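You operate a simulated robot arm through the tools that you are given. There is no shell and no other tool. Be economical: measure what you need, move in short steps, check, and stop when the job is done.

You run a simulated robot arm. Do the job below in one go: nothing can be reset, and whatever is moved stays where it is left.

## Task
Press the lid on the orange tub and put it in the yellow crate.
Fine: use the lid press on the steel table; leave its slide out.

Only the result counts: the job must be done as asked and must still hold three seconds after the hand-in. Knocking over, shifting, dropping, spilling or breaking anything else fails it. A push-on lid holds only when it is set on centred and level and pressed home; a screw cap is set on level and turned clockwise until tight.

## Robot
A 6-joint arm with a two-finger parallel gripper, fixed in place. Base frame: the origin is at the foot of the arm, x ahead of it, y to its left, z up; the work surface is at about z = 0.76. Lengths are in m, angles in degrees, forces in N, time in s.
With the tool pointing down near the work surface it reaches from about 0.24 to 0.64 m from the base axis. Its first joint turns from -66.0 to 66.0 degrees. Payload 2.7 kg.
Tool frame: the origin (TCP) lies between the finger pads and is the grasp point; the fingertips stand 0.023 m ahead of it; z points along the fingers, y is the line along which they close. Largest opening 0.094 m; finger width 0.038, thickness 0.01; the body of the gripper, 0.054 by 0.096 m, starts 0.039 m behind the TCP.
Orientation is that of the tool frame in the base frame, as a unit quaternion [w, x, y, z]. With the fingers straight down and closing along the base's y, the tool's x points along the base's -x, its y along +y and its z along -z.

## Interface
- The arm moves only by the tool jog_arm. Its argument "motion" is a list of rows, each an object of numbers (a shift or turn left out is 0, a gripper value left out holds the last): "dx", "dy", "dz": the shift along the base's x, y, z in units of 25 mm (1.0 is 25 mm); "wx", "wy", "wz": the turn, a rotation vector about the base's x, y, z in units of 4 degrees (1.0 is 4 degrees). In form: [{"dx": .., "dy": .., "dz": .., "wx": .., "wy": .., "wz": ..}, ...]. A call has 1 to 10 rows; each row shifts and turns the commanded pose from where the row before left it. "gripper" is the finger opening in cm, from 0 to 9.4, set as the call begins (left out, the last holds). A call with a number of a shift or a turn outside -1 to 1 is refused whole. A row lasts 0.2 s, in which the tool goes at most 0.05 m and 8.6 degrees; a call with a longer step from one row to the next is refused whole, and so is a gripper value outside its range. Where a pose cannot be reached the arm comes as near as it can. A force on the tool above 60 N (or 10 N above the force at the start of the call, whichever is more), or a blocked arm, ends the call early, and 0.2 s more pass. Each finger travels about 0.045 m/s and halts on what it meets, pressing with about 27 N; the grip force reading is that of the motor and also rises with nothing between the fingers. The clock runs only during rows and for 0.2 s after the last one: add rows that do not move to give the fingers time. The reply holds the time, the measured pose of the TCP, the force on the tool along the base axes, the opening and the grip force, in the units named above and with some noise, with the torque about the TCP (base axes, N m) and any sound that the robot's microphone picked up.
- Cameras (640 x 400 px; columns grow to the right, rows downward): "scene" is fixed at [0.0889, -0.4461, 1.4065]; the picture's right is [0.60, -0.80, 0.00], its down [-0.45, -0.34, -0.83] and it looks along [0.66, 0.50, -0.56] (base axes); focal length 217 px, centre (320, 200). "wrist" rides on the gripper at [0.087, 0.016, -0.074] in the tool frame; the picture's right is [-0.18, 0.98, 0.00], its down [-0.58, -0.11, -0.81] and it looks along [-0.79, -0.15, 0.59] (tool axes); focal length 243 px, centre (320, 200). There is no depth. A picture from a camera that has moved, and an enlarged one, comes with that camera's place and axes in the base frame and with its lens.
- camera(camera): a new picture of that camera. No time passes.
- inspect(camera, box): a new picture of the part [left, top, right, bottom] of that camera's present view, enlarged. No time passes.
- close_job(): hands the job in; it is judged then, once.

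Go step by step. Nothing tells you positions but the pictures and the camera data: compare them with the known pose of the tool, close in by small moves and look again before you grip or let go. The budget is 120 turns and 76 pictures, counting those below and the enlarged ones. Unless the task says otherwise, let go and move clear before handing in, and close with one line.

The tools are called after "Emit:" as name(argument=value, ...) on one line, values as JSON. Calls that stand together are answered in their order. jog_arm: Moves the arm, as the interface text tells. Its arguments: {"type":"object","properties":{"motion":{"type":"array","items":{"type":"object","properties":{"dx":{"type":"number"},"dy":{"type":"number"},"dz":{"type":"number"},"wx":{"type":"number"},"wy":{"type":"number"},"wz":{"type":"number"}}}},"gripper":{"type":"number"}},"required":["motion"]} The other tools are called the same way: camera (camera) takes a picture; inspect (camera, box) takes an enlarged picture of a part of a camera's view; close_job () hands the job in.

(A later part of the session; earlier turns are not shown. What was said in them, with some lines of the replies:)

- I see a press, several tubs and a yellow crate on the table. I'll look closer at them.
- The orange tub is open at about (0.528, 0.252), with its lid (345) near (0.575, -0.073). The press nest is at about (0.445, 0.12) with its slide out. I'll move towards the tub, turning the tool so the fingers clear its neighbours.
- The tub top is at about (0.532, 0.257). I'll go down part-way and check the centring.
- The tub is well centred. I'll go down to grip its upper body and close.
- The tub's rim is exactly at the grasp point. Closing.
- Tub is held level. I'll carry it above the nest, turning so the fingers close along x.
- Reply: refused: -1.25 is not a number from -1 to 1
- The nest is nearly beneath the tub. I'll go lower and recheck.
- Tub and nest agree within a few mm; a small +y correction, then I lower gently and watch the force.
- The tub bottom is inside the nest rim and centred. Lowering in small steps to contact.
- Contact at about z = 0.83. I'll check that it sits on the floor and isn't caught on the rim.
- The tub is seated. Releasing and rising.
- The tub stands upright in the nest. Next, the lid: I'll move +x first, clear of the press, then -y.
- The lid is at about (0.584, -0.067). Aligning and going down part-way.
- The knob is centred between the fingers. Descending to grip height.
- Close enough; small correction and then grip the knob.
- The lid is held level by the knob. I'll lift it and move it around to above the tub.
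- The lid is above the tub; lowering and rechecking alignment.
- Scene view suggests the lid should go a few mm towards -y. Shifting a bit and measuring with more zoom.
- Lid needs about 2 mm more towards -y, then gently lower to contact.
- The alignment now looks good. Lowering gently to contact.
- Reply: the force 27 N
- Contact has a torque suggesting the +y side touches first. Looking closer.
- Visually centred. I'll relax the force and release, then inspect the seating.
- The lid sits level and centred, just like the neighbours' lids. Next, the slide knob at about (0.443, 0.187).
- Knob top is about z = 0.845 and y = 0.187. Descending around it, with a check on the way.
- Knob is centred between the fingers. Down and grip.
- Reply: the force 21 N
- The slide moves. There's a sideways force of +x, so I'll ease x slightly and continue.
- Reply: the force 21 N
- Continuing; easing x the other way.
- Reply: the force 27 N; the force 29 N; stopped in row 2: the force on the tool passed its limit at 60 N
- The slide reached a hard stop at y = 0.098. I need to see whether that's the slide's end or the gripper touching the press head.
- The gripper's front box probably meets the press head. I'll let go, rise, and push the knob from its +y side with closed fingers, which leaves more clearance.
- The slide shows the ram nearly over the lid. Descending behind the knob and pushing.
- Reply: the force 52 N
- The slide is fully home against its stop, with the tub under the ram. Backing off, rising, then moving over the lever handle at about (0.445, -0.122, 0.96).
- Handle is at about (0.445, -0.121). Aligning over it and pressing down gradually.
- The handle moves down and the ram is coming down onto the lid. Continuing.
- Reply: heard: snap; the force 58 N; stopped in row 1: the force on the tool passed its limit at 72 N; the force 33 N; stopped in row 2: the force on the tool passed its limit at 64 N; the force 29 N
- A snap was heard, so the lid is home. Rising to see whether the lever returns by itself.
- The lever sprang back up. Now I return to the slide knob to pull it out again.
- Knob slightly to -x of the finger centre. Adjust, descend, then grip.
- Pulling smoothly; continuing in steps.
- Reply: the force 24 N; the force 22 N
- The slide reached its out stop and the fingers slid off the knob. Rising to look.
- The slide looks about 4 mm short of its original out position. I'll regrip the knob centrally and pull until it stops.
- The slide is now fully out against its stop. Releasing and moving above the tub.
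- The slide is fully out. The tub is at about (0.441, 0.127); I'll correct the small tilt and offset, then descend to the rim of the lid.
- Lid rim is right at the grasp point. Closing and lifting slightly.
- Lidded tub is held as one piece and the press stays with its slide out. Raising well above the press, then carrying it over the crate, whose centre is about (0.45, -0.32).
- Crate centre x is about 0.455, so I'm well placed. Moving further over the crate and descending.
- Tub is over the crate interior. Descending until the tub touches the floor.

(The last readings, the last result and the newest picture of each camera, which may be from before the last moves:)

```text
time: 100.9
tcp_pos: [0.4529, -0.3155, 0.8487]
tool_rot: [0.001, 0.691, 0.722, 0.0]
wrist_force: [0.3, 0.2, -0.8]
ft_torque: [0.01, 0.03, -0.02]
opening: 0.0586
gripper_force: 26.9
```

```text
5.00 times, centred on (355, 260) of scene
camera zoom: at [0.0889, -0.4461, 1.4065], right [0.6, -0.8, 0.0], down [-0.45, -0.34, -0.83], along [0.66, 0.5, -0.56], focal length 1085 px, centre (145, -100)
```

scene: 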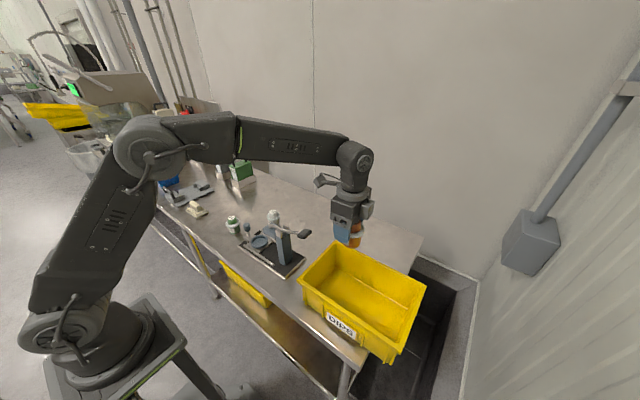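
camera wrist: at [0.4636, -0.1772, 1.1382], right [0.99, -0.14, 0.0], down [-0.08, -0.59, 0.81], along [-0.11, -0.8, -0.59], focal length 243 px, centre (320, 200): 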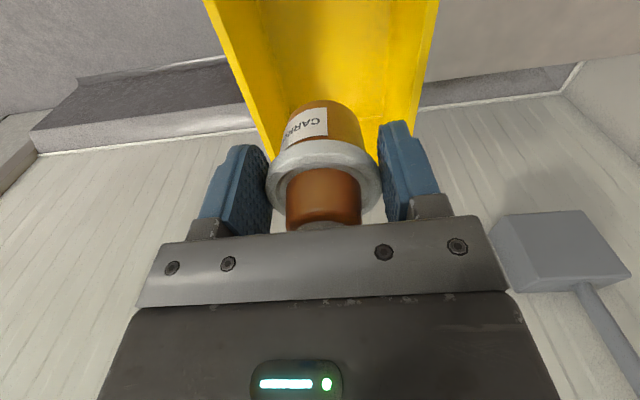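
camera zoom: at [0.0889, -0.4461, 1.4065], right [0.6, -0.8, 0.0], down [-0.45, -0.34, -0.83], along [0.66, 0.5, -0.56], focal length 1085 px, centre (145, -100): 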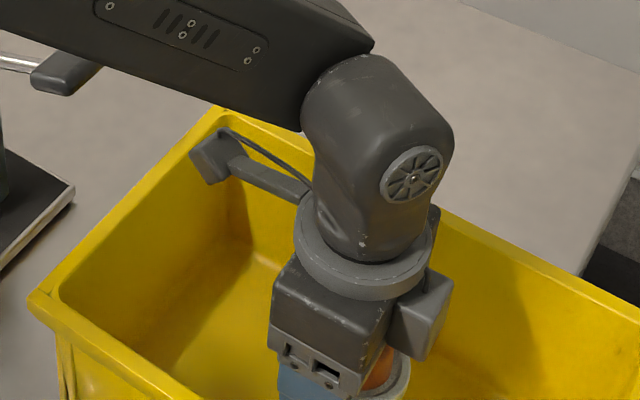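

Emit:
jog_arm(motion=[{"dz": -0.3}, {"dz": -0.25}, {"dz": -0.2}, {"dz": -0.15}, {}])

Emit:
jog_arm(motion=[{"dz": -0.12}, {"dz": -0.12}, {}])

```text
time: 102.1
tcp_pos: [0.453, -0.3166, 0.827]
tool_rot: [0.001, 0.691, 0.723, 0.0]
wrist_force: [0.2, 0.8, -0.6]
ft_torque: [-0.03, 0.0, -0.01]
opening: 0.0584
gripper_force: 27.1
```

```text
time: 102.9
tcp_pos: [0.4526, -0.3162, 0.8202]
tool_rot: [0.0, 0.691, 0.722, -0.001]
wrist_force: [-0.5, 0.3, -1.2]
ft_torque: [-0.03, 0.01, -0.01]
opening: 0.0586
gripper_force: 27.4
```

Emit:
jog_arm(motion=[{"dz": -0.1}, {"dz": -0.1}, {}])

Emit:
jog_arm(motion=[{"dz": -0.08}, {}])

```text
time: 103.7
tcp_pos: [0.453, -0.3168, 0.816]
tool_rot: [0.0, 0.692, 0.722, 0.0]
wrist_force: [-0.5, 1.1, 0.3]
ft_torque: [-0.02, 0.01, -0.01]
opening: 0.0584
gripper_force: 26.9
```

```text
time: 104.3
tcp_pos: [0.4543, -0.3163, 0.8149]
tool_rot: [0.002, 0.691, 0.723, 0.0]
wrist_force: [-6.6, 1.1, 20.0]
ft_torque: [-0.11, 0.3, -0.09]
opening: 0.0587
gripper_force: 27.1
```

The tub is on the crate floor. Easing off, releasing and rising straight up.

Emit:
jog_arm(motion=[{"dz": 0.06}, {}])

Emit:
jog_arm(gripper=7.6, motion=[{}, {}, {}, {}])

Emit:
jog_arm(motion=[{"dz": 0.4}, {"dz": 0.8}, {"dz": 1}, {"dz": 1}, {"dz": 1}, {"dz": 1}, {"dz": 1}, {"dz": 1}, {"dz": 1}, {}])

Emit:
inspect(camera="scene", box=[290, 210, 440, 370])

Emit:
camera(camera="wrist")

```text
time: 104.9
tcp_pos: [0.4537, -0.317, 0.8157]
tool_rot: [0.001, 0.691, 0.723, 0.001]
wrist_force: [2.6, -3.2, 10.8]
ft_torque: [-0.17, -0.05, 0.04]
opening: 0.0582
gripper_force: 27.3
```

```text
time: 105.9
tcp_pos: [0.4533, -0.3167, 0.8146]
tool_rot: [0.0, 0.692, 0.722, 0.0]
wrist_force: [0.1, -0.8, 0.5]
ft_torque: [-0.01, 0.01, 0.02]
opening: 0.076
gripper_force: 0.0
```

```text
time: 108.1
tcp_pos: [0.4511, -0.3168, 1.0201]
tool_rot: [0.0, 0.692, 0.722, 0.0]
wrist_force: [0.5, 0.5, 0.3]
ft_torque: [-0.02, -0.01, -0.02]
opening: 0.0762
gripper_force: 0.1
```

```text
2.50 times, centred on (365, 290) of scene
camera zoom: at [0.0889, -0.4461, 1.4065], right [0.6, -0.8, 0.0], down [-0.45, -0.34, -0.83], along [0.66, 0.5, -0.56], focal length 542 px, centre (208, -25)
```

zoom: 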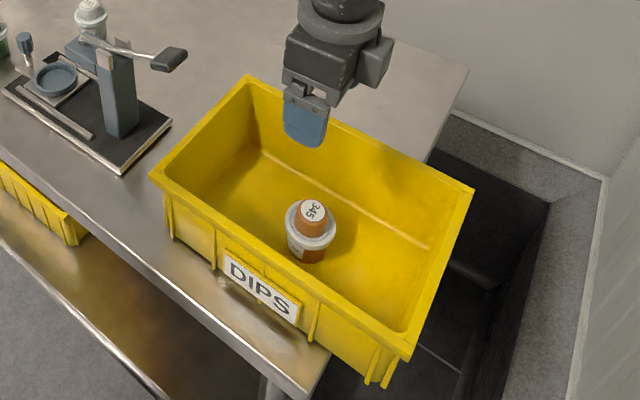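

```text
3 pictures are left
camera wrist: at [0.465, -0.2297, 1.0949], right [0.99, -0.14, 0.0], down [-0.08, -0.59, 0.81], along [-0.11, -0.8, -0.59], focal length 243 px, centre (320, 200)
```

wrist: 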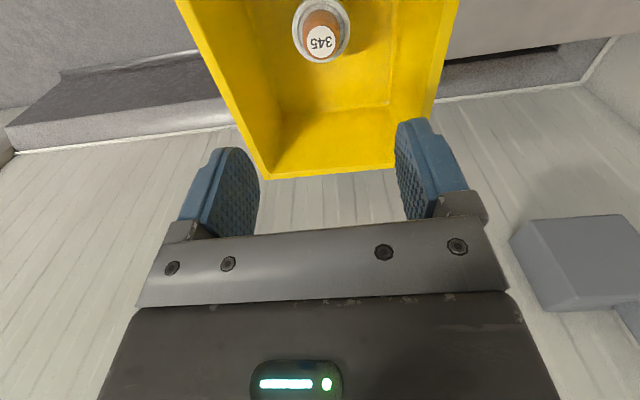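

The tub stands upright in the yellow crate with its lid on. The press slide is out and the gripper is clear, so I'm handing in.

Emit:
close_job()

```text
The job is handed in.
```

The lid is pressed onto the orange tub (the press gave an audible snap), the tub stands upright in the yellow crate, and the press slide is left out.
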